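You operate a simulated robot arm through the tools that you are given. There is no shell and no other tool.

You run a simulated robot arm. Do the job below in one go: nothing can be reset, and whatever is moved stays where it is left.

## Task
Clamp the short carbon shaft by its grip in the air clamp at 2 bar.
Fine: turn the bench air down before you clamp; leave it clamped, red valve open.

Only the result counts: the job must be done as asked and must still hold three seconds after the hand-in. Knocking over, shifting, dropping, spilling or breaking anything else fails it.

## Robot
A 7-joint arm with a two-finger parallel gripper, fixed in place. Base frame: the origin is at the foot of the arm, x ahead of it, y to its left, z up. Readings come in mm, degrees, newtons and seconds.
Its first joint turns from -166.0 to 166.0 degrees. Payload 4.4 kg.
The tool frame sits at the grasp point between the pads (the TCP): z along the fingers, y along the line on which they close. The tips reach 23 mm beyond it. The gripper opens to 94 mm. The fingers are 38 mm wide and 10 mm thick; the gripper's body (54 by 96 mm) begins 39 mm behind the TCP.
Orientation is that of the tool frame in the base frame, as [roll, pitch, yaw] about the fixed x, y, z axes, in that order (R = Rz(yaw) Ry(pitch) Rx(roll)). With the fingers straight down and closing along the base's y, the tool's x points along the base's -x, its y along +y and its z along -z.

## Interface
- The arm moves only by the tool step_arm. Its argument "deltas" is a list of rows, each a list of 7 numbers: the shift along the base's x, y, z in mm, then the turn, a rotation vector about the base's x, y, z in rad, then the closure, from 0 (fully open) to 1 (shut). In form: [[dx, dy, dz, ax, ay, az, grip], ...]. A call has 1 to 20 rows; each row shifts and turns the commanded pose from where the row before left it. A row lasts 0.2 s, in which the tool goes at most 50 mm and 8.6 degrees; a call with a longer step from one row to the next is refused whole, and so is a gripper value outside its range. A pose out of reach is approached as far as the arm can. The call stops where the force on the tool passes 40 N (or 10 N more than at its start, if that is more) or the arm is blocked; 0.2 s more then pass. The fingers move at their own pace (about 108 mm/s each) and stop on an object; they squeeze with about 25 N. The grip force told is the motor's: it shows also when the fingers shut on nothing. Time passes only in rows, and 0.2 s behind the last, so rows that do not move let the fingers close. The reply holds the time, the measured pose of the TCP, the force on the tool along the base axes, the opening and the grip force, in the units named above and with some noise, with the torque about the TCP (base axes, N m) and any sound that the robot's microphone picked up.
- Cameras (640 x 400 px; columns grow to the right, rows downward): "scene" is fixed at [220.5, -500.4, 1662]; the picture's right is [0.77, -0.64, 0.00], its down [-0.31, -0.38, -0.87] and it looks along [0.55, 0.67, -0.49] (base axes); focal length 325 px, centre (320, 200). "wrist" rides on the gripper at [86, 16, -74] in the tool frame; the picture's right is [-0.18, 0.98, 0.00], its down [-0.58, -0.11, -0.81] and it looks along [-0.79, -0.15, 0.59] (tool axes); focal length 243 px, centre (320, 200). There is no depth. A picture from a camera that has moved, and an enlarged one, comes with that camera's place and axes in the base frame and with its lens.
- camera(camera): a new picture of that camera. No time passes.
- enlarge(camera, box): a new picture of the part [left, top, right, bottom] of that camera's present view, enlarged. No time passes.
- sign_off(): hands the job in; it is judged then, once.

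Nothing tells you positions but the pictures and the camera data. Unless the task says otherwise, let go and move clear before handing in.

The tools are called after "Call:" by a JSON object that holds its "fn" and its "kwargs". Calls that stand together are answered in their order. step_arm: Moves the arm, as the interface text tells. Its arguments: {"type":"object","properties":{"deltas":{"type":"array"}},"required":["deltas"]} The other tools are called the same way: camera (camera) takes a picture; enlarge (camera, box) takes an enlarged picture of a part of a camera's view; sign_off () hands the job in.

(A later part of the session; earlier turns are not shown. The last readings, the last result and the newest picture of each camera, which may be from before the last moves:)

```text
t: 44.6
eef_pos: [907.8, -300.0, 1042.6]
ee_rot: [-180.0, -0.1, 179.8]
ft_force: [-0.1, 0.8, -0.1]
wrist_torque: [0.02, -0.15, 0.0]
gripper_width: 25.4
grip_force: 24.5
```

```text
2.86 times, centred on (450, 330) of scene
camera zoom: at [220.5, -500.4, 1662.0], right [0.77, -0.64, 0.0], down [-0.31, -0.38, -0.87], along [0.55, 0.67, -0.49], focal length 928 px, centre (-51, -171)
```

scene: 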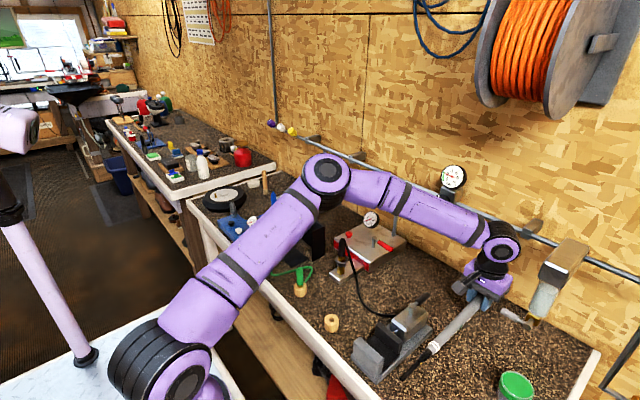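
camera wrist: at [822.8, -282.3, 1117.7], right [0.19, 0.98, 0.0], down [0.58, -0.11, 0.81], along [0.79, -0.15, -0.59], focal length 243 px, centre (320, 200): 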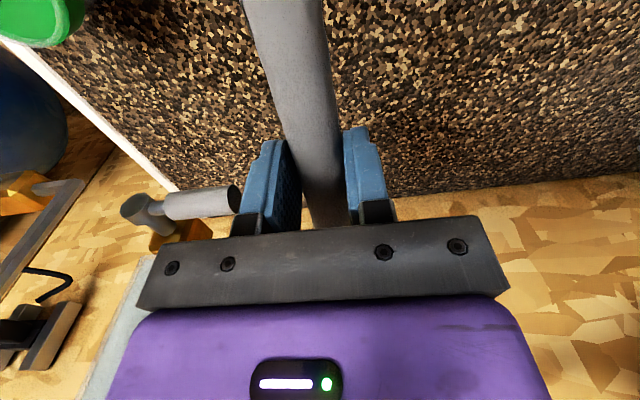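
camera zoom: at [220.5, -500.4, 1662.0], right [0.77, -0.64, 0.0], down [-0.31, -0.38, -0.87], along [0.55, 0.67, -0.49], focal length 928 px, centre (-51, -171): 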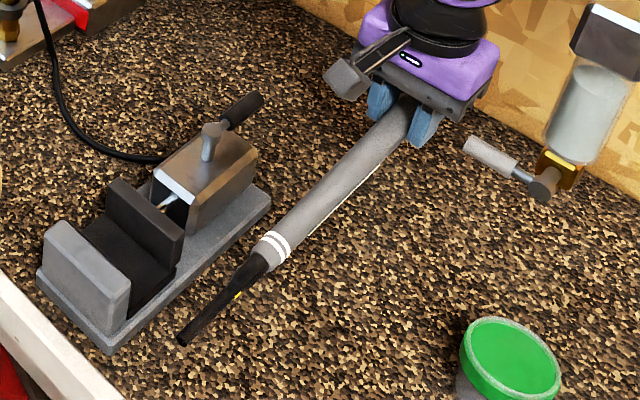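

The filter's drain lever is close on the -y side, near (925, -351, 1033). I'll shift to y = -268 for clearance, then lower the shaft to just above the bench.

Call:
{"fn": "step_arm", "kwargs": {"deltas": [[0, 16, 0, 0, 0, 0, 0.9], [0, 16, 0, 0, 0, 0, 0.9], [0, 0, -35, 0, 0, 0, 0.9], [0, 0, -35, 0, 0, 0, 0.9], [0, 0, -25, 0, 0, 0, 0.9], [0, 0, -15, 0, 0, 0, 0.9]]}}

Call:
{"fn": "camera", "kwargs": {"camera": "wrist"}}

Call:
{"fn": "enlarge", "kwargs": {"camera": "scene", "box": [360, 240, 560, 400]}}

```text
t: 46.0
eef_pos: [909.4, -267.0, 932.9]
ee_rot: [-179.9, 0.0, 179.9]
ft_force: [-0.5, -0.9, 0.0]
wrist_torque: [-0.01, 0.19, -0.01]
gripper_width: 25.8
grip_force: 25.2
```

```text
taken
camera wrist: at [824.3, -250.8, 1007.0], right [0.19, 0.98, 0.0], down [0.58, -0.11, 0.81], along [0.79, -0.15, -0.59], focal length 243 px, centre (320, 200)
```

wrist: 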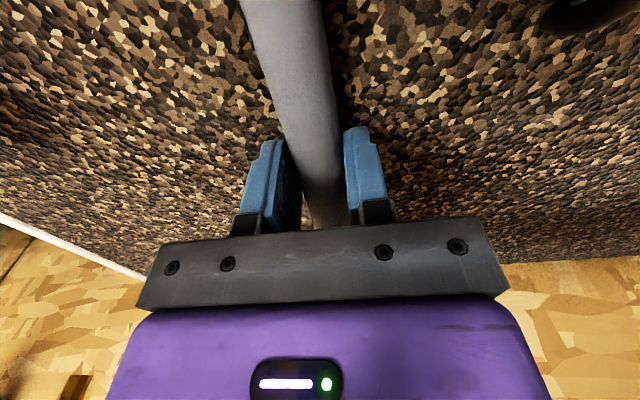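

```text
2.50 times, centred on (460, 320) of scene
camera zoom: at [220.5, -500.4, 1662.0], right [0.77, -0.64, 0.0], down [-0.31, -0.38, -0.87], along [0.55, 0.67, -0.49], focal length 812 px, centre (-30, -100)
```

zoom: 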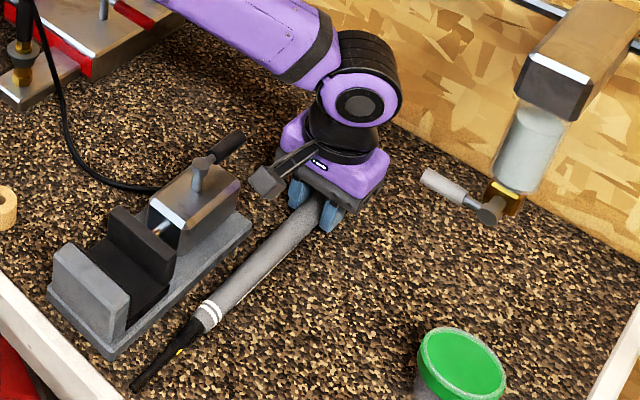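

The torque change shows the tip has touched the bench first (the shaft drooped slightly). I'll lower the rest gently and release.

Call:
{"fn": "step_arm", "kwargs": {"deltas": [[0, 0, -4, 0, 0, 0, 0.9], [0, 0, -3, 0, 0, 0, 0.9], [0, 0, -1.5, 0, 0, 0, 0.9]]}}

Call:
{"fn": "step_arm", "kwargs": {"deltas": [[0, 0, 0, 0, 0, 0, 0.7], [0, 0, 0, 0, 0, 0, 0.6], [0, 0, 0, 0, 0, 0, 0.5], [0, 0, 0, 0, 0, 0, 0.45]]}}

Call:
{"fn": "camera", "kwargs": {"camera": "wrist"}}

Call:
{"fn": "enlarge", "kwargs": {"camera": "scene", "box": [360, 240, 560, 400]}}

```text
t: 46.8
eef_pos: [909.0, -268.6, 923.5]
ee_rot: [-179.8, 0.2, 179.9]
ft_force: [2.7, 0.9, 8.6]
wrist_torque: [0.0, -0.16, 0.02]
gripper_width: 25.7
grip_force: 25.5
```

```text
t: 47.8
eef_pos: [908.6, -268.7, 922.8]
ee_rot: [-180.0, 0.0, 179.9]
ft_force: [0.5, 0.3, 0.3]
wrist_torque: [0.01, -0.04, 0.0]
gripper_width: 51.7
grip_force: 0.2
```

```text
taken
camera wrist: at [824.1, -251.6, 998.4], right [0.19, 0.98, 0.0], down [0.58, -0.11, 0.81], along [0.79, -0.15, -0.59], focal length 243 px, centre (320, 200)
```

wrist: 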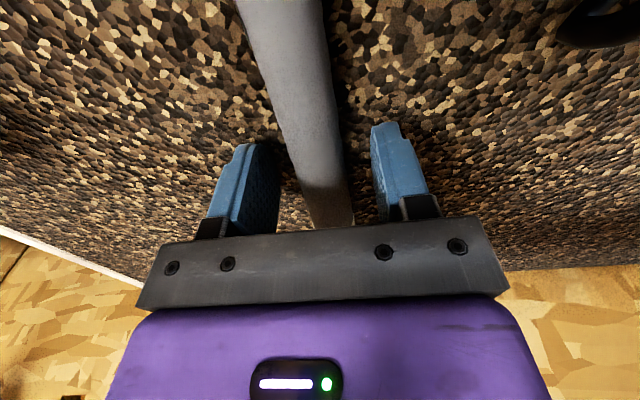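

```text
2.50 times, centred on (460, 320) of scene
camera zoom: at [220.5, -500.4, 1662.0], right [0.77, -0.64, 0.0], down [-0.31, -0.38, -0.87], along [0.55, 0.67, -0.49], focal length 812 px, centre (-30, -100)
```

zoom: 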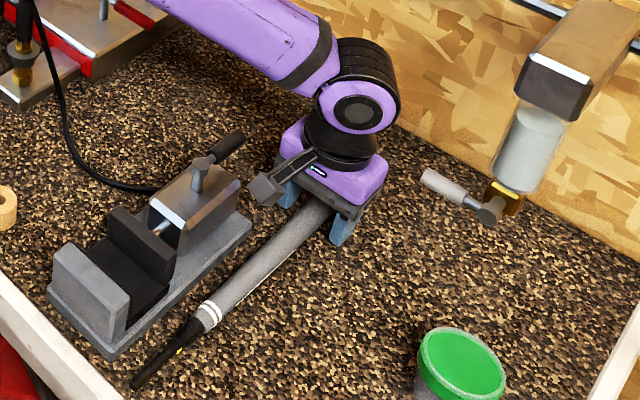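

The shaft rests quietly along x at y ≈ -268. I'll lift clear, move away from the filter, and rotate the empty gripper half a turn.

Call:
{"fn": "step_arm", "kwargs": {"deltas": [[0, 0, 40, 0, 0, 0, 0.45], [0, 0, 45, 0, 0, 0, 0.45], [0, 0, 45, 0, 0, 0, 0.45], [0, 0, 45, 0, 0, 0, 0.4], [-30, 10, 5, 0, 0, 0.1496, 0.4], [-30, 10, 0, 0, 0, 0.1496, 0.4], [-30, 10, 0, 0, 0, 0.1496, 0.4], [0, 0, 0, 0, 0, 0.1496, 0.4], [0, 0, 0, 0, 0, 0.1496, 0.4], [0, 0, 0, 0, 0, 0.1496, 0.4], [0, 0, 0, 0, 0, 0.1496, 0.4], [0, 0, 0, 0, 0, 0.1496, 0.4], [0, 0, 0, 0, 0, 0.1496, 0.4], [0, 0, 0, 0, 0, 0.1496, 0.4]]}}

Call:
{"fn": "step_arm", "kwargs": {"deltas": [[0, 0, 0, 0, 0, 0.1496, 0.4], [0, 0, 0, 0, 0, 0.1496, 0.4], [0, 0, 0, 0, 0, 0.1496, 0.4], [0, 0, 0, 0, 0, 0.1496, 0.4], [0, 0, 0, 0, 0, 0.1496, 0.4], [0, 0, 0, 0, 0, 0.1496, 0.4], [0, 0, 0, 0, 0, 0.1496, 0.4], [0, 0, 0, 0, 0, 0.1496, 0.4], [0, 0, 0, 0, 0, 0.1496, 0.4], [0, 0, 0, 0, 0, 0.1496, 0.4], [0, 0, 0, 0, 0, 0.1496, 0.4]]}}

Call:
{"fn": "camera", "kwargs": {"camera": "wrist"}}

Call:
{"fn": "camera", "kwargs": {"camera": "scene"}}

```text
t: 50.8
eef_pos: [819.9, -238.6, 1103.4]
ee_rot: [179.9, 0.0, -94.2]
ft_force: [-0.4, -0.4, -0.3]
wrist_torque: [0.0, 0.02, 0.0]
gripper_width: 56.8
grip_force: 0.0
```

```text
t: 53.2
eef_pos: [819.5, -237.7, 1104.0]
ee_rot: [179.9, -0.1, 0.0]
ft_force: [1.3, 0.0, 0.5]
wrist_torque: [-0.04, 0.0, -0.02]
gripper_width: 56.2
grip_force: 0.0
```

```text
taken
camera wrist: at [906.6, -254.0, 1178.9], right [-0.18, -0.98, 0.0], down [-0.58, 0.11, 0.81], along [-0.79, 0.15, -0.59], focal length 243 px, centre (320, 200)
```

wrist: 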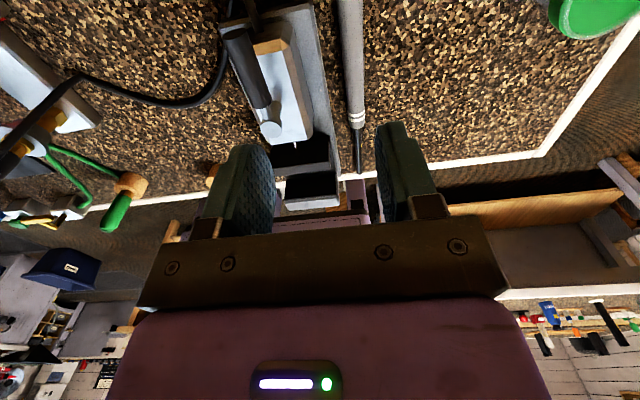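

```text
taken
```

scene: 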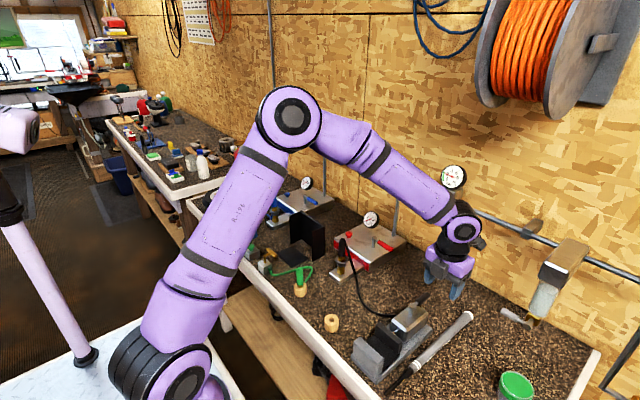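

Yaw 0 is reached. I'll check the shaft's exact line before regrasping.

Call:
{"fn": "enlarge", "kwargs": {"camera": "wrist", "box": [300, 0, 440, 180]}}

Call:
{"fn": "enlarge", "kwargs": {"camera": "scene", "box": [380, 290, 500, 400]}}

```text
2.22 times, centred on (370, 90) of wrist
camera zoom: at [906.6, -254.0, 1178.9], right [-0.18, -0.98, 0.0], down [-0.58, 0.11, 0.81], along [-0.79, 0.15, -0.59], focal length 539 px, centre (209, 444)
```

zoom: 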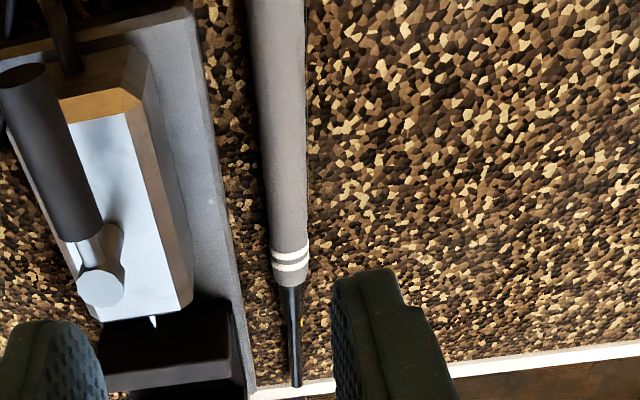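

```text
3.64 times, centred on (440, 345) of scene
camera zoom: at [220.5, -500.4, 1662.0], right [0.77, -0.64, 0.0], down [-0.31, -0.38, -0.87], along [0.55, 0.67, -0.49], focal length 1181 px, centre (-116, -327)
```

zoom: 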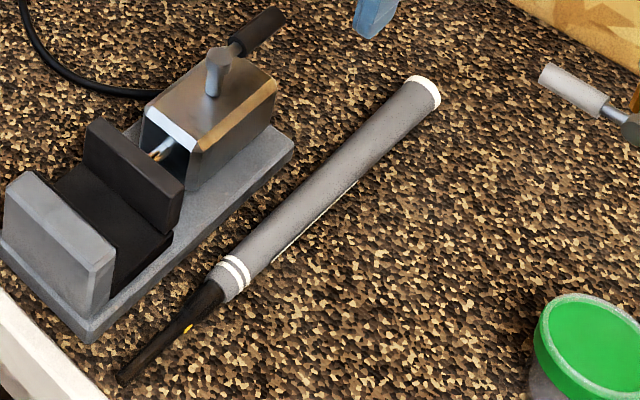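

The shaft lies at y ≈ -268 (butt side), with its butt near x 968. I'll regrasp at x ≈ 880.

Call:
{"fn": "step_arm", "kwargs": {"deltas": [[30, -15, -20, 0, 0, 0, 0.4], [30.5, -15.8, -30, 0, 0, 0, 0.4], [0, 0, -40, 0, 0, 0, 0.4], [0, 0, -40, 0, 0, 0, 0.4], [0, 0, -25, 0, 0, 0, 0.4]]}}

Call:
{"fn": "camera", "kwargs": {"camera": "wrist"}}

Call:
{"fn": "enlarge", "kwargs": {"camera": "scene", "box": [380, 250, 560, 380]}}

```text
t: 54.4
eef_pos: [879.5, -268.2, 948.2]
ee_rot: [-180.0, -0.1, -0.1]
ft_force: [-0.6, -0.6, 0.3]
wrist_torque: [0.0, 0.0, 0.01]
gripper_width: 56.5
grip_force: 0.0
```

```text
taken
camera wrist: at [967.6, -284.9, 1023.1], right [-0.19, -0.98, 0.0], down [-0.58, 0.11, 0.81], along [-0.79, 0.15, -0.59], focal length 243 px, centre (320, 200)
```

wrist: 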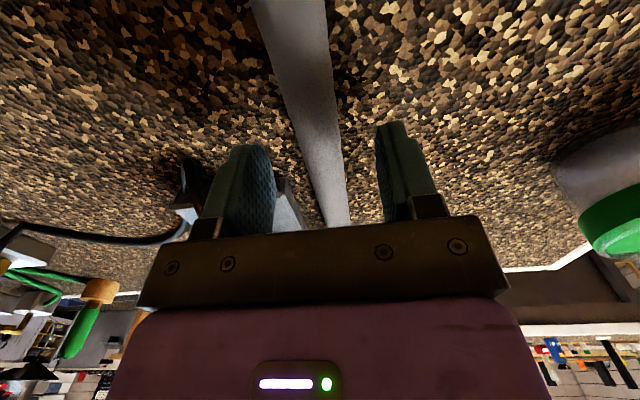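

```text
3.08 times, centred on (470, 315) of scene
camera zoom: at [220.5, -500.4, 1662.0], right [0.77, -0.64, 0.0], down [-0.31, -0.38, -0.87], along [0.55, 0.67, -0.49], focal length 999 px, centre (-142, -154)
```

zoom: 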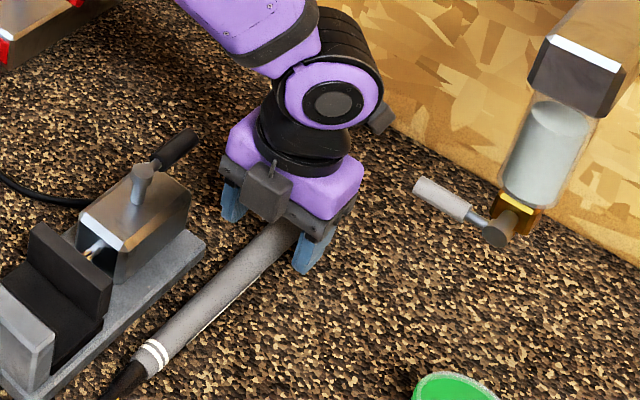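

Centred over the grip. I'll descend and close.

Call:
{"fn": "step_arm", "kwargs": {"deltas": [[0, 0, -12, 0, 0, 0, 0.4], [0, 0, -12, 0, 0, 0, 0.4], [0, 0, 0, 0, 0, 0, 0.55], [0, 0, 0, 0, 0, 0, 0.7], [0, 0, 0, 0, 0, 0, 0.85], [0, 0, 0, 0, 0, 0, 0.9], [0, 0, 0, 0, 0, 0, 0.9]]}}

Call:
{"fn": "step_arm", "kwargs": {"deltas": [[0, 0, 10, 0, 0, 0, 0.9], [0, 0, 25, 0, 0, 0, 0.9], [0, 0, 40, 0, 0, 0, 0.9], [0, 0, 45, 0, 0, 0, 0.9], [0, 0, 45, 0, 0, 0, 0.9], [-10, 0, 15, 0, 0, 0, 0.9]]}}

Call:
{"fn": "camera", "kwargs": {"camera": "scene"}}

Call:
{"fn": "camera", "kwargs": {"camera": "wrist"}}

```text
t: 56.0
eef_pos: [878.6, -268.5, 923.6]
ee_rot: [180.0, 0.1, 0.0]
ft_force: [-0.4, 0.1, 0.3]
wrist_torque: [0.0, -0.01, -0.02]
gripper_width: 24.6
grip_force: 25.2
```

```text
t: 57.4
eef_pos: [868.3, -269.3, 1101.8]
ee_rot: [-179.9, 0.0, -0.1]
ft_force: [-0.3, -0.4, -1.4]
wrist_torque: [0.02, -0.04, 0.0]
gripper_width: 25.0
grip_force: 25.0
```

```text
taken
```

scene: 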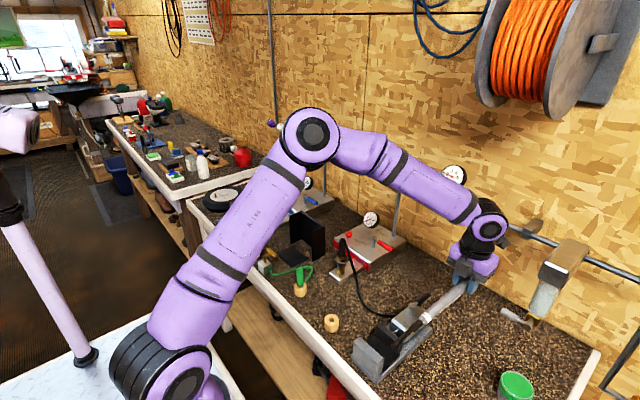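

```text
taken
camera wrist: at [956.7, -285.5, 1177.9], right [-0.19, -0.98, 0.0], down [-0.58, 0.11, 0.81], along [-0.79, 0.15, -0.59], focal length 243 px, centre (320, 200)
```

wrist: 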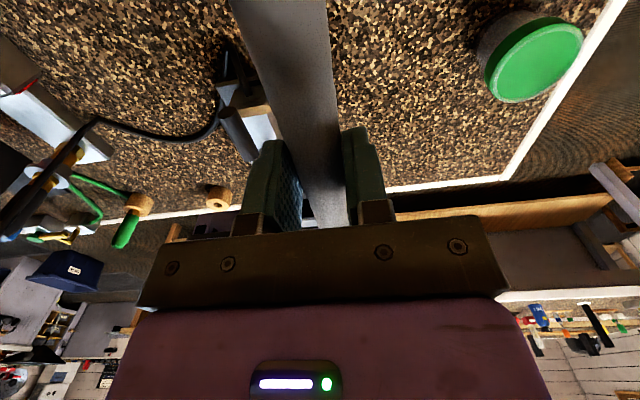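

Regrasped at 24.6 mm and lifted. I'll rotate the shaft so the tip points to +y, carrying it over the jaw gap, then average the torque again.

Call:
{"fn": "step_arm", "kwargs": {"deltas": [[-20, -1.5, 0, 0, 0, -0.1428, 0.9], [-20, -1.5, 0, 0, 0, -0.1428, 0.9], [-20, -1.5, 0, 0, 0, -0.1428, 0.9], [-20, -1.5, 0, 0, 0, -0.1428, 0.9], [-19, -1.5, 0, 0, 0, -0.1428, 0.9], [-19, -1.5, 0, 0, 0, -0.1428, 0.9], [-19, -1.5, 0, 0, 0, -0.1428, 0.9], [-19, -1.5, 0, 0, 0, -0.1428, 0.9], [-19, -1.5, 0, 0, 0, -0.1428, 0.9], [-19, -1.5, 0, 0, 0, -0.1428, 0.9], [-19, -1, 0, 0, 0, -0.1428, 0.9], [0, 0, 0, 0, 0, 0, 0.9]]}}

Call:
{"fn": "step_arm", "kwargs": {"deltas": [[0, 0, 0, 0, 0, 0, 0.9]]}}

Call:
{"fn": "step_arm", "kwargs": {"deltas": [[0, 0, 0, 0, 0, 0, 0.9]]}}

Call:
{"fn": "step_arm", "kwargs": {"deltas": [[0, 0, 0, 0, 0, 0, 0.9]]}}

Call:
{"fn": "step_arm", "kwargs": {"deltas": [[0, 0, 0, 0, 0, 0, 0.9]]}}

Call:
{"fn": "step_arm", "kwargs": {"deltas": [[0, 0, 0, 0, 0, 0, 0.9]]}}

Call:
{"fn": "step_arm", "kwargs": {"deltas": [[0, 0, 0, 0, 0, 0, 0.9]]}}

Call:
{"fn": "step_arm", "kwargs": {"deltas": [[0, 0, 0, 0, 0, 0, 0.9]]}}

Call:
{"fn": "step_arm", "kwargs": {"deltas": [[0, 0, 0, 0, 0, 0, 0.9]]}}

Call:
{"fn": "step_arm", "kwargs": {"deltas": [[0, 0, 0, 0, 0, 0, 0.9]]}}

Call:
{"fn": "camera", "kwargs": {"camera": "scene"}}

Call:
{"fn": "camera", "kwargs": {"camera": "wrist"}}

Call:
{"fn": "enlarge", "kwargs": {"camera": "scene", "box": [310, 250, 490, 400]}}

```text
t: 60.0
eef_pos: [655.9, -285.4, 1104.6]
ee_rot: [180.0, -0.1, -90.2]
ft_force: [-0.5, -0.4, -0.6]
wrist_torque: [-0.08, 0.01, -0.01]
gripper_width: 24.9
grip_force: 25.1
```

```text
t: 60.4
eef_pos: [656.4, -285.9, 1105.6]
ee_rot: [-179.9, 0.0, -90.0]
ft_force: [0.0, -0.6, -0.1]
wrist_torque: [-0.09, -0.02, -0.03]
gripper_width: 24.8
grip_force: 24.9
```

```text
t: 60.8
eef_pos: [656.4, -285.9, 1105.2]
ee_rot: [-179.9, 0.0, -90.1]
ft_force: [-0.9, 0.1, -0.8]
wrist_torque: [-0.1, -0.05, -0.02]
gripper_width: 24.8
grip_force: 25.1
```

```text
t: 61.2
eef_pos: [656.3, -284.7, 1104.6]
ee_rot: [-180.0, 0.0, -90.1]
ft_force: [-0.2, -0.7, -0.8]
wrist_torque: [-0.07, -0.02, 0.01]
gripper_width: 24.8
grip_force: 25.3
```

```text
t: 61.6
eef_pos: [656.6, -285.6, 1105.8]
ee_rot: [180.0, -0.1, -90.1]
ft_force: [0.7, 0.3, -0.6]
wrist_torque: [-0.09, 0.03, 0.01]
gripper_width: 25.1
grip_force: 25.1
```

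```text
t: 62.0
eef_pos: [656.1, -285.9, 1104.6]
ee_rot: [-180.0, -0.1, -90.0]
ft_force: [0.9, 0.6, -0.7]
wrist_torque: [-0.07, 0.0, 0.01]
gripper_width: 24.6
grip_force: 25.0
```

```text
t: 62.4
eef_pos: [657.3, -284.8, 1105.3]
ee_rot: [180.0, 0.0, -90.1]
ft_force: [0.0, 0.5, -0.7]
wrist_torque: [-0.13, 0.0, -0.02]
gripper_width: 24.7
grip_force: 25.3
```

```text
t: 62.8
eef_pos: [657.6, -285.0, 1106.2]
ee_rot: [180.0, -0.1, -90.0]
ft_force: [-1.0, 0.2, -1.4]
wrist_torque: [-0.07, 0.0, -0.03]
gripper_width: 24.9
grip_force: 25.3
```

```text
t: 63.2
eef_pos: [656.2, -285.0, 1105.1]
ee_rot: [180.0, 0.0, -90.1]
ft_force: [0.7, 0.8, -0.8]
wrist_torque: [-0.12, -0.01, -0.04]
gripper_width: 25.1
grip_force: 25.4
```

```text
t: 63.6
eef_pos: [655.7, -284.3, 1105.2]
ee_rot: [-180.0, 0.0, -90.1]
ft_force: [0.8, -0.8, -1.1]
wrist_torque: [-0.1, -0.02, 0.01]
gripper_width: 24.9
grip_force: 25.0
```

```text
taken
```

scene: 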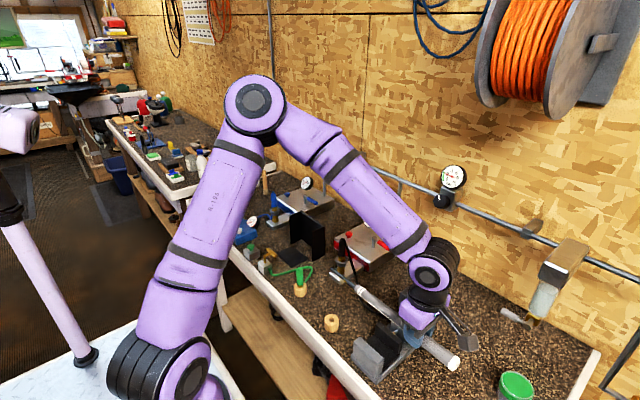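

```text
taken
camera wrist: at [641.2, -371.2, 1180.7], right [-0.98, 0.19, 0.0], down [0.11, 0.58, 0.81], along [0.15, 0.79, -0.59], focal length 243 px, centre (320, 200)
```

wrist: 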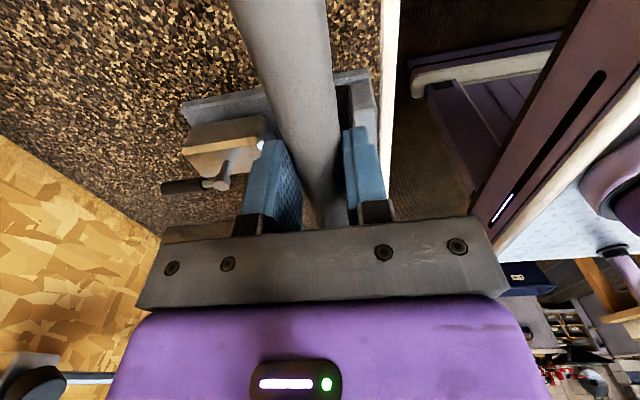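

```text
2.67 times, centred on (400, 325) of scene
camera zoom: at [220.5, -500.4, 1662.0], right [0.77, -0.64, 0.0], down [-0.31, -0.38, -0.87], along [0.55, 0.67, -0.49], focal length 866 px, centre (107, -133)
```

zoom: 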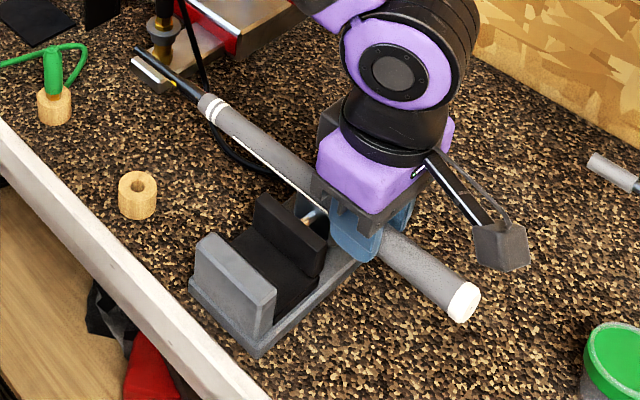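

The torque averages about 0.09 N·m here, putting the balance point roughly 98 mm from my grasp, right over the jaw centre (y ≈ -187). I'll tip the shaft up by about 1° at the thin end and lower to just above the jaws to check alignment.

Call:
{"fn": "step_arm", "kwargs": {"deltas": [[0, -1, -30, 0.02, 0, 0, 0.9], [0, 0, -35, 0, 0, 0, 0.9], [0, 0, -30, 0, 0, 0, 0.9]]}}

Call:
{"fn": "enlarge", "kwargs": {"camera": "scene", "box": [310, 270, 450, 400]}}

Call:
{"fn": "camera", "kwargs": {"camera": "wrist"}}

Call:
{"fn": "enlarge", "kwargs": {"camera": "scene", "box": [350, 320, 420, 390]}}

```text
t: 64.4
eef_pos: [656.4, -284.6, 1008.6]
ee_rot: [179.9, 1.0, -90.1]
ft_force: [0.0, -0.3, -0.3]
wrist_torque: [-0.11, 0.0, 0.02]
gripper_width: 24.7
grip_force: 25.2
```

```text
3.08 times, centred on (380, 335) of scene
camera zoom: at [220.5, -500.4, 1662.0], right [0.77, -0.64, 0.0], down [-0.31, -0.38, -0.87], along [0.55, 0.67, -0.49], focal length 999 px, centre (135, -215)
```

zoom: 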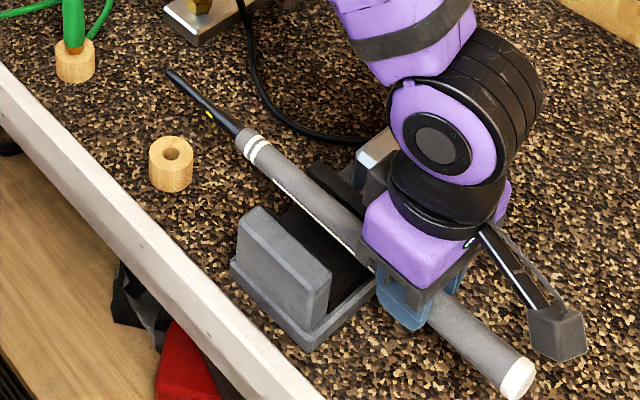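

```text
taken
camera wrist: at [641.9, -372.8, 1082.8], right [-0.98, 0.19, 0.0], down [0.11, 0.57, 0.82], along [0.15, 0.8, -0.58], focal length 243 px, centre (320, 200)
```

wrist: 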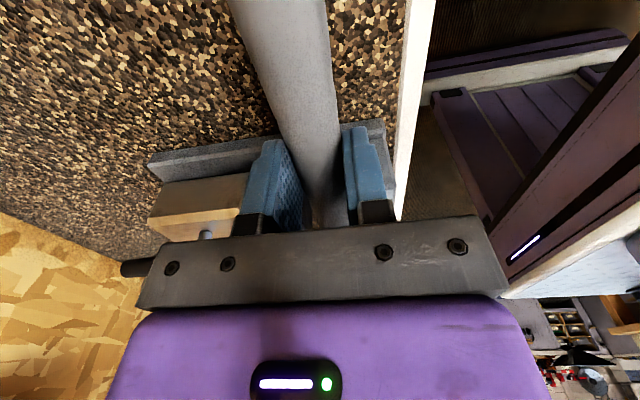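

```text
5.71 times, centred on (385, 355) of scene
camera zoom: at [220.5, -500.4, 1662.0], right [0.77, -0.64, 0.0], down [-0.31, -0.38, -0.87], along [0.55, 0.67, -0.49], focal length 1855 px, centre (-51, -686)
```

zoom: 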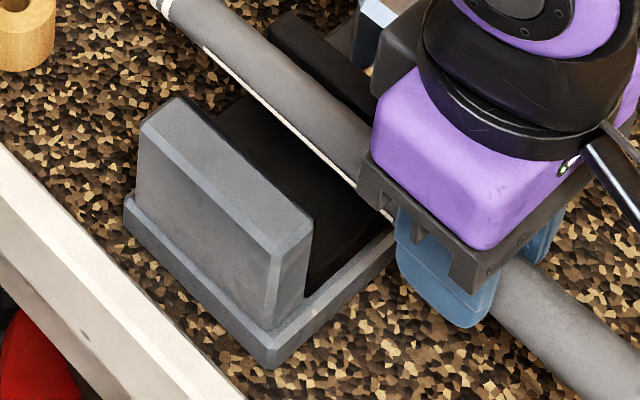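

The shaft axis is parallel to the jaws at x ≈ 657, with the tip passing above the ring. I'll shift +4 mm in x to centre it in the gap, lower into it, then feel for the rest.

Call:
{"fn": "step_arm", "kwargs": {"deltas": [[4, 0, -10, 0, 0, 0, 0.9], [0, 0, -15, 0, 0, 0, 0.9], [0, 0, -12, 0, 0, 0, 0.9], [0, 0, -6, 0, 0, 0, 0.9]]}}

Call:
{"fn": "enlarge", "kwargs": {"camera": "scene", "box": [310, 270, 450, 400]}}

Call:
{"fn": "enlarge", "kwargs": {"camera": "scene", "box": [350, 320, 420, 390]}}

```text
t: 65.4
eef_pos: [661.3, -285.6, 966.9]
ee_rot: [-179.9, 1.1, -90.1]
ft_force: [0.5, -0.4, -0.4]
wrist_torque: [-0.05, 0.0, 0.0]
gripper_width: 24.9
grip_force: 25.1
```

```text
3.08 times, centred on (380, 335) of scene
camera zoom: at [220.5, -500.4, 1662.0], right [0.77, -0.64, 0.0], down [-0.31, -0.38, -0.87], along [0.55, 0.67, -0.49], focal length 999 px, centre (135, -215)
```

zoom: 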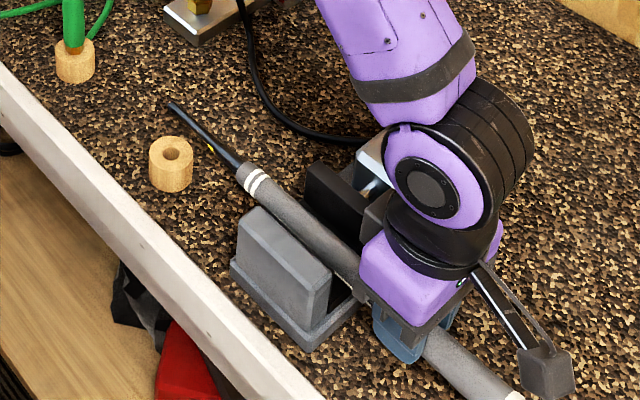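

```text
5.71 times, centred on (385, 355) of scene
camera zoom: at [220.5, -500.4, 1662.0], right [0.77, -0.64, 0.0], down [-0.31, -0.38, -0.87], along [0.55, 0.67, -0.49], focal length 1855 px, centre (-51, -686)
```

zoom: 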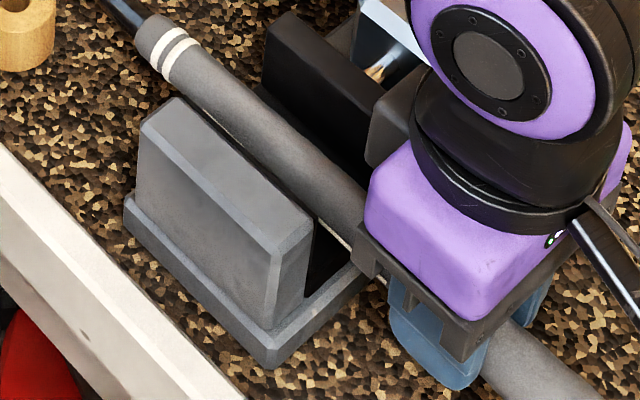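

The shaft is going down between the jaws cleanly. I'll continue in small steps and feel for contact.

Call:
{"fn": "step_arm", "kwargs": {"deltas": [[0, 0, -3, 0, 0, 0, 0.9], [0, 0, -3, 0, 0, 0, 0.9], [0, 0, -2, 0, 0, 0, 0.9]]}}

Call:
{"fn": "step_arm", "kwargs": {"deltas": [[0, 0, -2, 0, 0, 0, 0.9]]}}

Call:
{"fn": "step_arm", "kwargs": {"deltas": [[0, 0, -1.5, 0, 0, 0, 0.9]]}}

Call:
{"fn": "enlarge", "kwargs": {"camera": "scene", "box": [310, 270, 450, 400]}}

```text
t: 66.2
eef_pos: [661.2, -286.6, 958.6]
ee_rot: [179.9, 1.1, -90.0]
ft_force: [0.8, 0.7, 5.3]
wrist_torque: [0.24, 0.0, -0.04]
gripper_width: 24.9
grip_force: 24.7
```

```text
t: 66.6
eef_pos: [659.6, -284.2, 957.6]
ee_rot: [-179.8, 1.2, -90.1]
ft_force: [0.6, -0.7, 8.8]
wrist_torque: [0.45, -0.04, -0.02]
gripper_width: 24.9
grip_force: 25.3
```

```text
t: 67.0
eef_pos: [660.5, -286.8, 954.6]
ee_rot: [-180.0, 1.1, -90.1]
ft_force: [-1.0, -1.9, 8.7]
wrist_torque: [0.41, 0.0, 0.04]
gripper_width: 24.8
grip_force: 24.2
```

```text
3.08 times, centred on (380, 335) of scene
camera zoom: at [220.5, -500.4, 1662.0], right [0.77, -0.64, 0.0], down [-0.31, -0.38, -0.87], along [0.55, 0.67, -0.49], focal length 999 px, centre (135, -215)
```

zoom: 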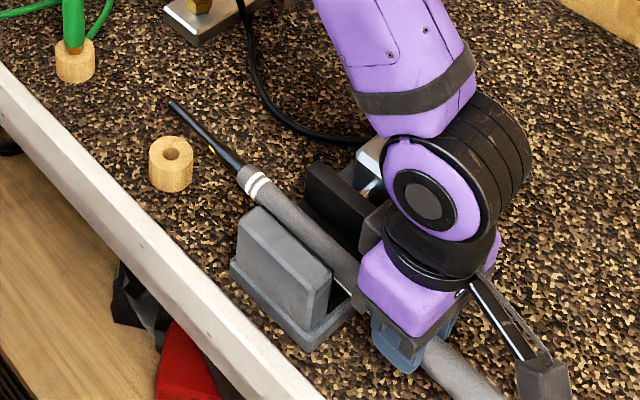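

The grip has touched the rest at its near edge (y ≈ -230), about 36 mm above the bench, so the ring is well cleared. I'll ease up, level the shaft, and check the light contact before releasing.

Call:
{"fn": "step_arm", "kwargs": {"deltas": [[0, 0, 3, 0, 0, 0, 0.9], [0, 0, 1.5, -0.02, 0, 0, 0.9], [0, 0, 0, 0, 0, 0, 0.9]]}}

Call:
{"fn": "step_arm", "kwargs": {"deltas": [[0, 0, 0, 0, 0, 0, 0.9]]}}

Call:
{"fn": "enlarge", "kwargs": {"camera": "scene", "box": [310, 270, 450, 400]}}

Call:
{"fn": "camera", "kwargs": {"camera": "wrist"}}

```text
t: 67.8
eef_pos: [659.9, -287.1, 959.2]
ee_rot: [-180.0, 0.0, -90.2]
ft_force: [-0.6, 0.7, -0.8]
wrist_torque: [-0.09, 0.0, 0.0]
gripper_width: 24.9
grip_force: 25.0
```

```text
t: 68.2
eef_pos: [659.9, -285.9, 959.9]
ee_rot: [-180.0, -0.1, -90.0]
ft_force: [-0.7, 0.7, -0.5]
wrist_torque: [-0.11, -0.02, 0.02]
gripper_width: 24.9
grip_force: 25.2
```

```text
3.08 times, centred on (380, 335) of scene
camera zoom: at [220.5, -500.4, 1662.0], right [0.77, -0.64, 0.0], down [-0.31, -0.38, -0.87], along [0.55, 0.67, -0.49], focal length 999 px, centre (135, -215)
```

zoom: 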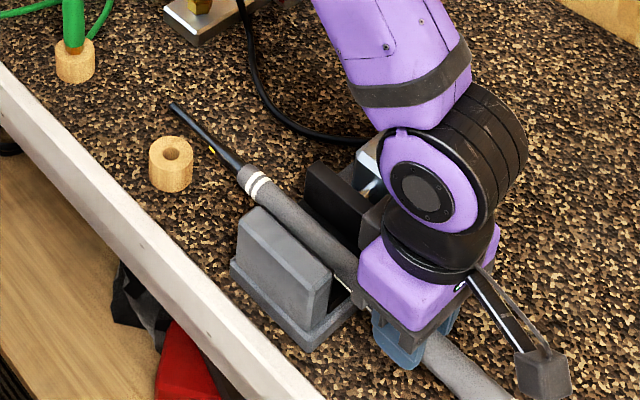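

```text
taken
camera wrist: at [645.4, -372.3, 1034.8], right [-0.98, 0.19, 0.0], down [0.11, 0.58, 0.81], along [0.15, 0.79, -0.59], focal length 243 px, centre (320, 200)
```

wrist: 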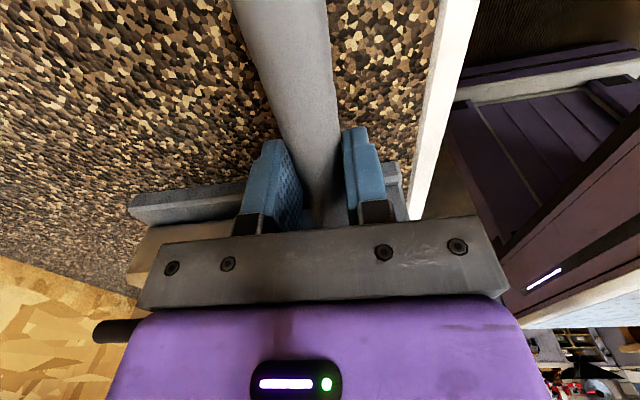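

Now hovering free. I'll lower in 1 mm steps until light contact.

Call:
{"fn": "step_arm", "kwargs": {"deltas": [[0, 0, -1.5, 0, 0, 0, 0.9]]}}

Call:
{"fn": "step_arm", "kwargs": {"deltas": [[0, 0, -1, 0, 0, 0, 0.9]]}}

Call:
{"fn": "step_arm", "kwargs": {"deltas": [[0, 0, -1, 0, 0, 0, 0.9]]}}

```text
t: 68.6
eef_pos: [660.9, -286.5, 958.0]
ee_rot: [179.9, 0.0, -90.1]
ft_force: [-0.3, -0.3, 0.6]
wrist_torque: [-0.09, 0.02, 0.04]
gripper_width: 25.0
grip_force: 24.5
```

```text
t: 69.0
eef_pos: [660.3, -287.2, 955.9]
ee_rot: [179.9, 0.0, -90.1]
ft_force: [0.5, -0.1, -0.5]
wrist_torque: [-0.02, 0.02, -0.04]
gripper_width: 24.9
grip_force: 25.2
```

```text
t: 69.4
eef_pos: [660.6, -286.8, 955.5]
ee_rot: [-179.9, 0.0, -90.1]
ft_force: [0.3, 0.9, 9.8]
wrist_torque: [0.49, -0.05, -0.04]
gripper_width: 24.9
grip_force: 25.1
```

Contact is at the near rest edge, and the earlier pressing has left the shaft about 4° tip-up in the fingers. I'll level it by rotating the tool about -4° while raising the TCP to match.

Call:
{"fn": "step_arm", "kwargs": {"deltas": [[0, 0, 2.5, 0, 0, 0, 0.9], [0, 0, 1.5, -0.035, 0, 0, 0.9], [0, 0, 2, -0.035, 0, 0, 0.9], [0, 0, 0, 0, 0, 0, 0.9]]}}

Call:
{"fn": "camera", "kwargs": {"camera": "scene"}}

Call:
{"fn": "enlarge", "kwargs": {"camera": "scene", "box": [320, 290, 460, 400]}}

```text
t: 70.4
eef_pos: [658.8, -287.7, 961.6]
ee_rot: [180.0, -4.1, -90.1]
ft_force: [-0.1, 1.2, 0.8]
wrist_torque: [0.15, 0.01, -0.01]
gripper_width: 24.8
grip_force: 25.0
```

```text
taken
```

scene: 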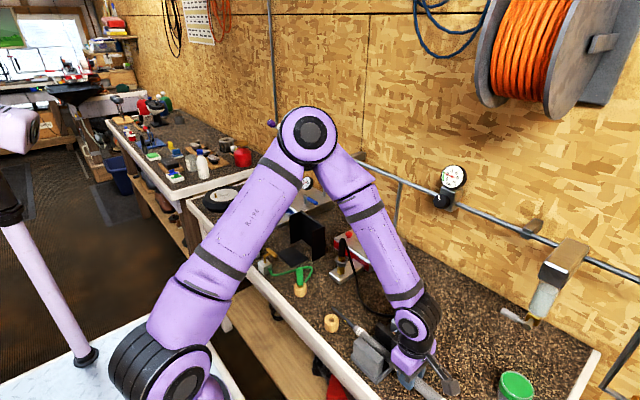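

```text
3.64 times, centred on (390, 345) of scene
camera zoom: at [220.5, -500.4, 1662.0], right [0.77, -0.64, 0.0], down [-0.31, -0.38, -0.87], along [0.55, 0.67, -0.49], focal length 1181 px, centre (66, -327)
```

zoom: 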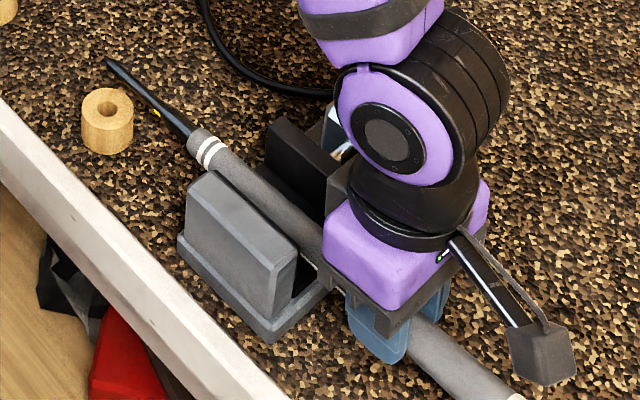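

The shaft is level now, resting lightly, with the tip about 18 mm above the ring top. I'll open the fingers slowly.

Call:
{"fn": "step_arm", "kwargs": {"deltas": [[0, 0, 0, 0, 0, 0, 0.7], [0, 0, 0, 0, 0, 0, 0.65], [0, 0, 0, 0, 0, 0, 0.6], [0, 0, 0, 0, 0, 0, 0.55], [0, 0, 0, 0, 0, 0, 0.5]]}}

Call:
{"fn": "enlarge", "kwargs": {"camera": "scene", "box": [320, 290, 460, 400]}}

Call:
{"fn": "camera", "kwargs": {"camera": "wrist"}}

```text
t: 71.6
eef_pos: [660.2, -286.9, 962.2]
ee_rot: [180.0, -4.0, -90.1]
ft_force: [-0.5, -0.5, -0.1]
wrist_torque: [-0.01, -0.01, -0.03]
gripper_width: 46.9
grip_force: 0.2
```

```text
3.64 times, centred on (390, 345) of scene
camera zoom: at [220.5, -500.4, 1662.0], right [0.77, -0.64, 0.0], down [-0.31, -0.38, -0.87], along [0.55, 0.67, -0.49], focal length 1181 px, centre (66, -327)
```

zoom: 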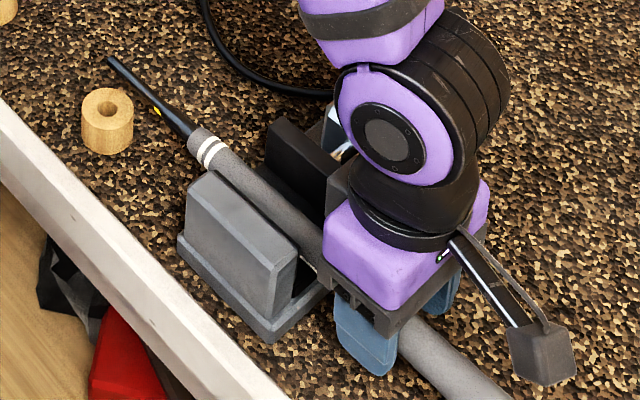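

```text
taken
camera wrist: at [645.2, -367.7, 1043.0], right [-0.98, 0.19, -0.01], down [0.11, 0.64, 0.76], along [0.15, 0.75, -0.65], focal length 243 px, centre (320, 200)
```

wrist: 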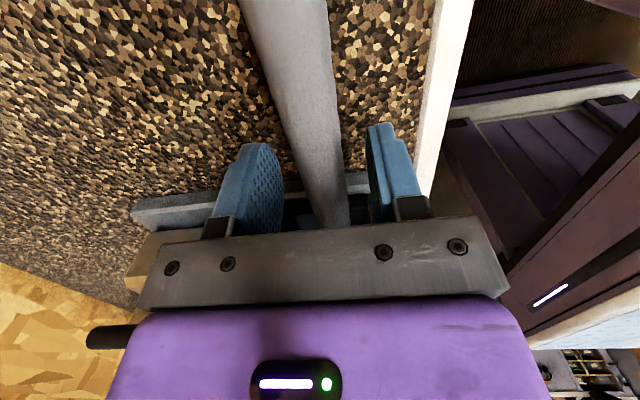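

It stays balanced on the rest. I'll lift the gripper straight up and clear, then inspect.

Call:
{"fn": "step_arm", "kwargs": {"deltas": [[0, 0, 10, 0, 0, 0, 0.45], [0, 0, 30, 0, 0, 0, 0.45], [0, 0, 45, 0, 0, 0, 0.45], [0, 0, 45, 0.035, 0, 0, 0.45], [0, -20, 40, 0.035, 0, 0, 0.45], [0, -30, 20, 0, 0, 0, 0.45]]}}

Call:
{"fn": "camera", "kwargs": {"camera": "wrist"}}

Call:
{"fn": "enlarge", "kwargs": {"camera": "scene", "box": [320, 280, 480, 400]}}

Call:
{"fn": "enlarge", "kwargs": {"camera": "wrist", "box": [200, 20, 420, 200]}}

```text
t: 73.0
eef_pos: [659.3, -335.8, 1152.7]
ee_rot: [-179.9, 0.0, -90.1]
ft_force: [0.2, 1.3, 0.1]
wrist_torque: [-0.03, 0.06, -0.03]
gripper_width: 51.6
grip_force: 0.0
```

```text
taken
camera wrist: at [644.8, -420.9, 1227.6], right [-0.98, 0.18, 0.0], down [0.11, 0.58, 0.81], along [0.15, 0.79, -0.59], focal length 243 px, centre (320, 200)
```

wrist: 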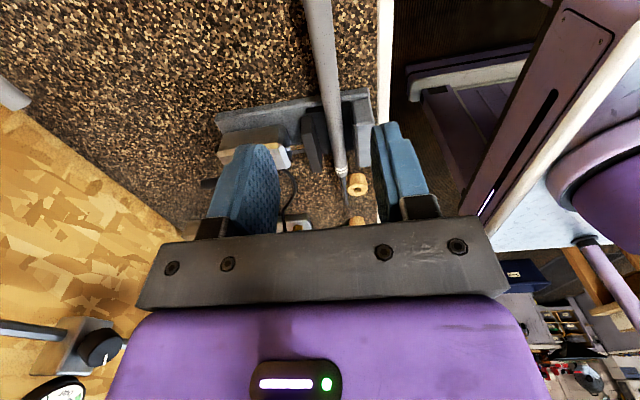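

```text
3.33 times, centred on (400, 340) of scene
camera zoom: at [220.5, -500.4, 1662.0], right [0.77, -0.64, 0.0], down [-0.31, -0.38, -0.87], along [0.55, 0.67, -0.49], focal length 1082 px, centre (53, -267)
```

zoom: 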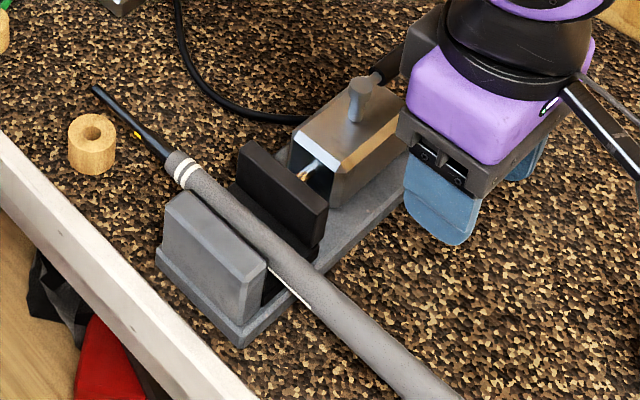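

```text
2.22 times, centred on (310, 110) of wrist
camera zoom: at [644.8, -420.9, 1227.6], right [-0.98, 0.18, 0.0], down [0.11, 0.58, 0.81], along [0.15, 0.79, -0.59], focal length 539 px, centre (342, 400)
```

zoom: 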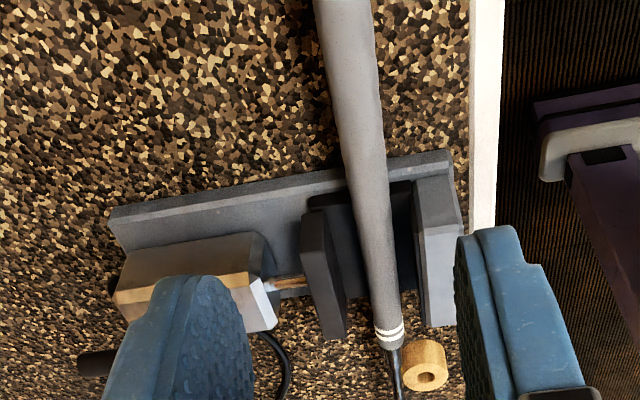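

The shaft sits level between the jaws with clearance on both sides. Next is the red valve: its post is at about (949, 85) and the handle points along -y to y ≈ 5 at z ≈ 993. I'll move above the handle and look.

Call:
{"fn": "step_arm", "kwargs": {"deltas": [[26, 32, -5, 0, 0, 0, 0.5], [26, 33, -5, 0, 0, 0, 0.55], [27, 33, -5, 0, 0, 0, 0.55], [27, 33, -5, 0, 0, 0, 0.55], [26, 33, -5, 0, 0, 0, 0.55], [27, 33, -5, 0, 0, 0, 0.55], [26, 33, -5, 0, 0, 0, 0.55], [26, 33, -8, 0, 0, 0, 0.55], [26, 33, -8, 0, 0, 0, 0.55], [26, 32, -8, 0, 0, 0, 0.55], [26, 33, -8, 0, 0, 0, 0.55]]}}

Call:
{"fn": "camera", "kwargs": {"camera": "wrist"}}

Call:
{"fn": "enlarge", "kwargs": {"camera": "wrist", "box": [200, 0, 460, 200]}}

Call:
{"fn": "enlarge", "kwargs": {"camera": "scene", "box": [330, 170, 450, 290]}}

Call:
{"fn": "enlarge", "kwargs": {"camera": "scene", "box": [320, 280, 480, 400]}}

```text
t: 75.4
eef_pos: [950.8, 23.6, 1084.3]
ee_rot: [-179.9, 0.0, -90.3]
ft_force: [-0.7, -0.5, 1.6]
wrist_torque: [0.02, -0.03, 0.01]
gripper_width: 42.3
grip_force: 0.0
```

```text
taken
camera wrist: at [936.1, -61.7, 1160.4], right [-0.98, 0.19, 0.0], down [0.11, 0.58, 0.81], along [0.15, 0.79, -0.59], focal length 243 px, centre (320, 200)
```

wrist: 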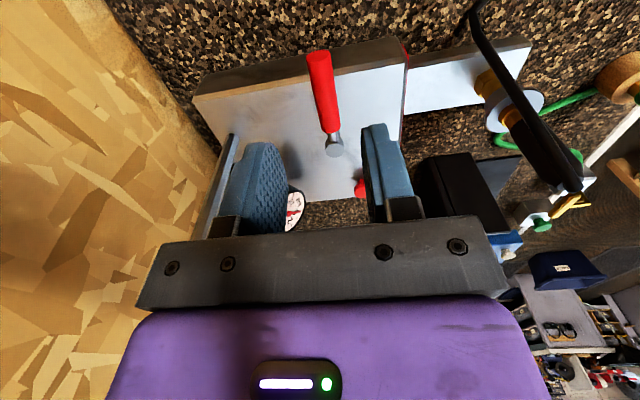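

```text
2.00 times, centred on (330, 100) of wrist
camera zoom: at [936.1, -61.7, 1160.4], right [-0.98, 0.19, 0.0], down [0.11, 0.58, 0.81], along [0.15, 0.79, -0.59], focal length 485 px, centre (300, 400)
```

zoom: 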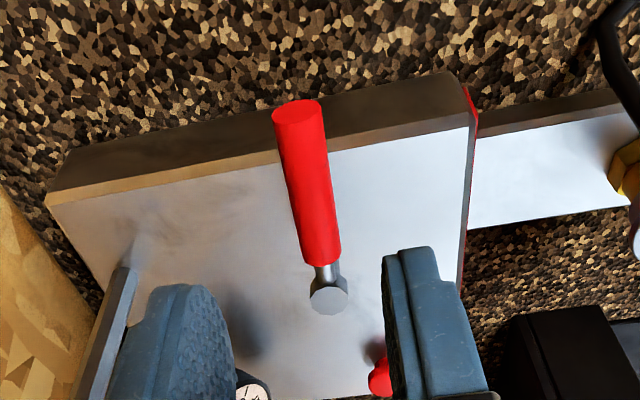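

```text
3.33 times, centred on (390, 230) of scene
camera zoom: at [220.5, -500.4, 1662.0], right [0.77, -0.64, 0.0], down [-0.31, -0.38, -0.87], along [0.55, 0.67, -0.49], focal length 1082 px, centre (87, 100)
```

zoom: 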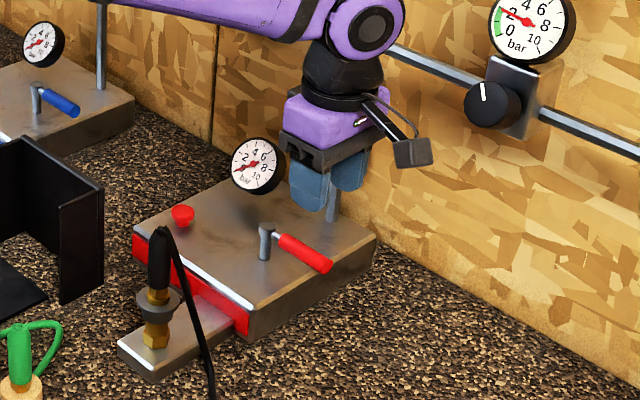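

```text
3.33 times, centred on (400, 340) of scene
camera zoom: at [220.5, -500.4, 1662.0], right [0.77, -0.64, 0.0], down [-0.31, -0.38, -0.87], along [0.55, 0.67, -0.49], focal length 1082 px, centre (53, -267)
```

zoom: 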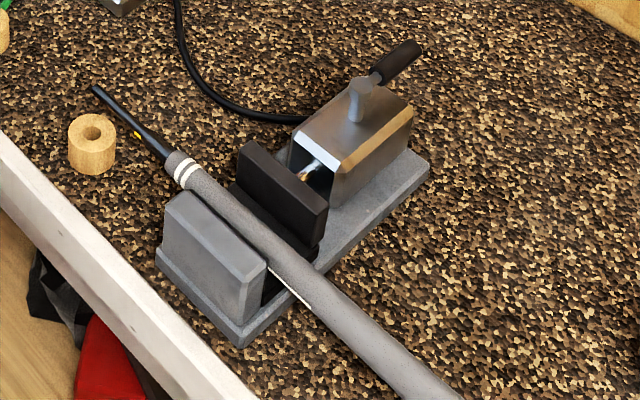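

The red handle is right below: x ≈ 950, from y ≈ 8 to 62, 16 mm thick, with its post at (950, 85). I'll lower the fingers around the handle and grip it.

Call:
{"fn": "step_arm", "kwargs": {"deltas": [[-0.5, 2, -30, 0, 0, 0, 0.55], [0, 0, -30, 0, 0, 0, 0.55], [0, 0, -20, 0, 0, 0, 0.55], [0, 0, -9, 0, 0, 0, 0.55]]}}

Call:
{"fn": "camera", "kwargs": {"camera": "wrist"}}

Call:
{"fn": "enlarge", "kwargs": {"camera": "scene", "box": [330, 170, 450, 290]}}

```text
t: 76.4
eef_pos: [946.5, 26.8, 995.9]
ee_rot: [180.0, 0.0, -90.2]
ft_force: [0.2, 0.9, 0.2]
wrist_torque: [0.01, -0.03, 0.0]
gripper_width: 42.2
grip_force: 0.1
```

```text
taken
camera wrist: at [932.6, -59.5, 1070.7], right [-0.98, 0.19, 0.0], down [0.11, 0.58, 0.81], along [0.15, 0.79, -0.59], focal length 243 px, centre (320, 200)
```

wrist: 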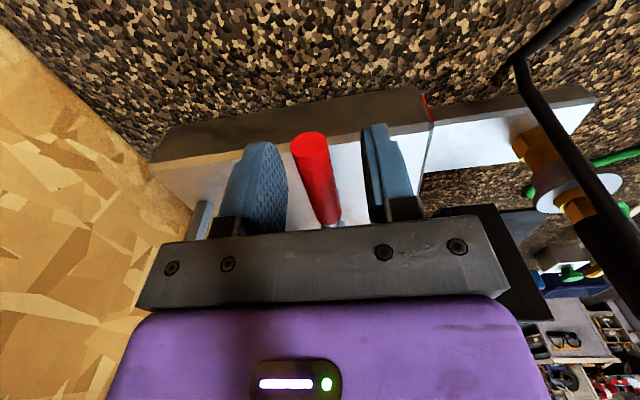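

```text
3.33 times, centred on (390, 230) of scene
camera zoom: at [220.5, -500.4, 1662.0], right [0.77, -0.64, 0.0], down [-0.31, -0.38, -0.87], along [0.55, 0.67, -0.49], focal length 1082 px, centre (87, 100)
```

zoom: 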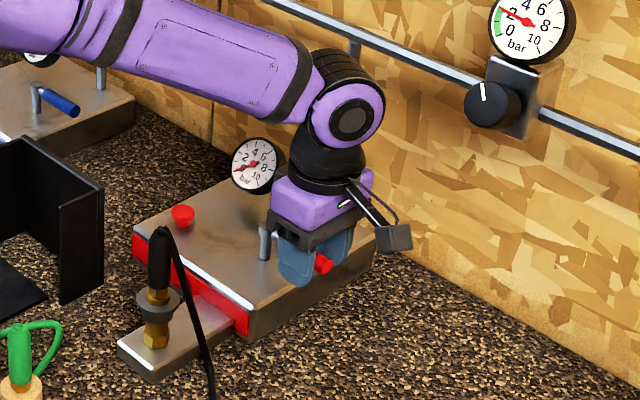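

The handle is between the fingers. I'll close on it.

Call:
{"fn": "step_arm", "kwargs": {"deltas": [[0, 0, 0, 0, 0, 0, 0.7], [0, 0, 0, 0, 0, 0, 0.8], [0, 0, 0, 0, 0, 0, 0.9], [0, 0, 0, 0, 0, 0, 0.95]]}}

Call:
{"fn": "camera", "kwargs": {"camera": "wrist"}}

```text
t: 77.4
eef_pos: [950.2, 26.0, 995.3]
ee_rot: [-179.9, 0.0, -90.2]
ft_force: [22.0, 0.9, -0.1]
wrist_torque: [0.05, -0.24, -1.34]
gripper_width: 16.8
grip_force: 45.3
```

```text
taken
camera wrist: at [934.0, -59.3, 1070.6], right [-0.98, 0.19, 0.0], down [0.11, 0.58, 0.81], along [0.15, 0.79, -0.59], focal length 243 px, centre (320, 200)
```

wrist: 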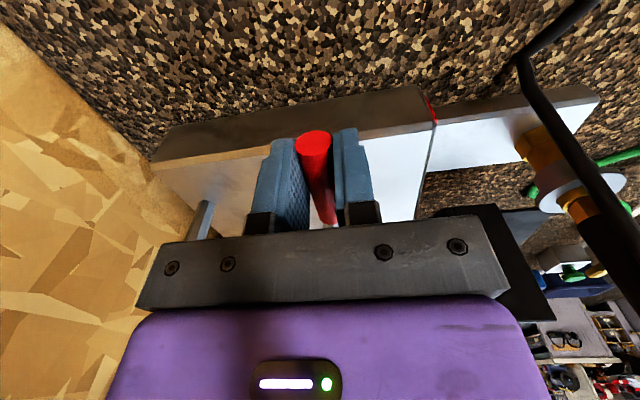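

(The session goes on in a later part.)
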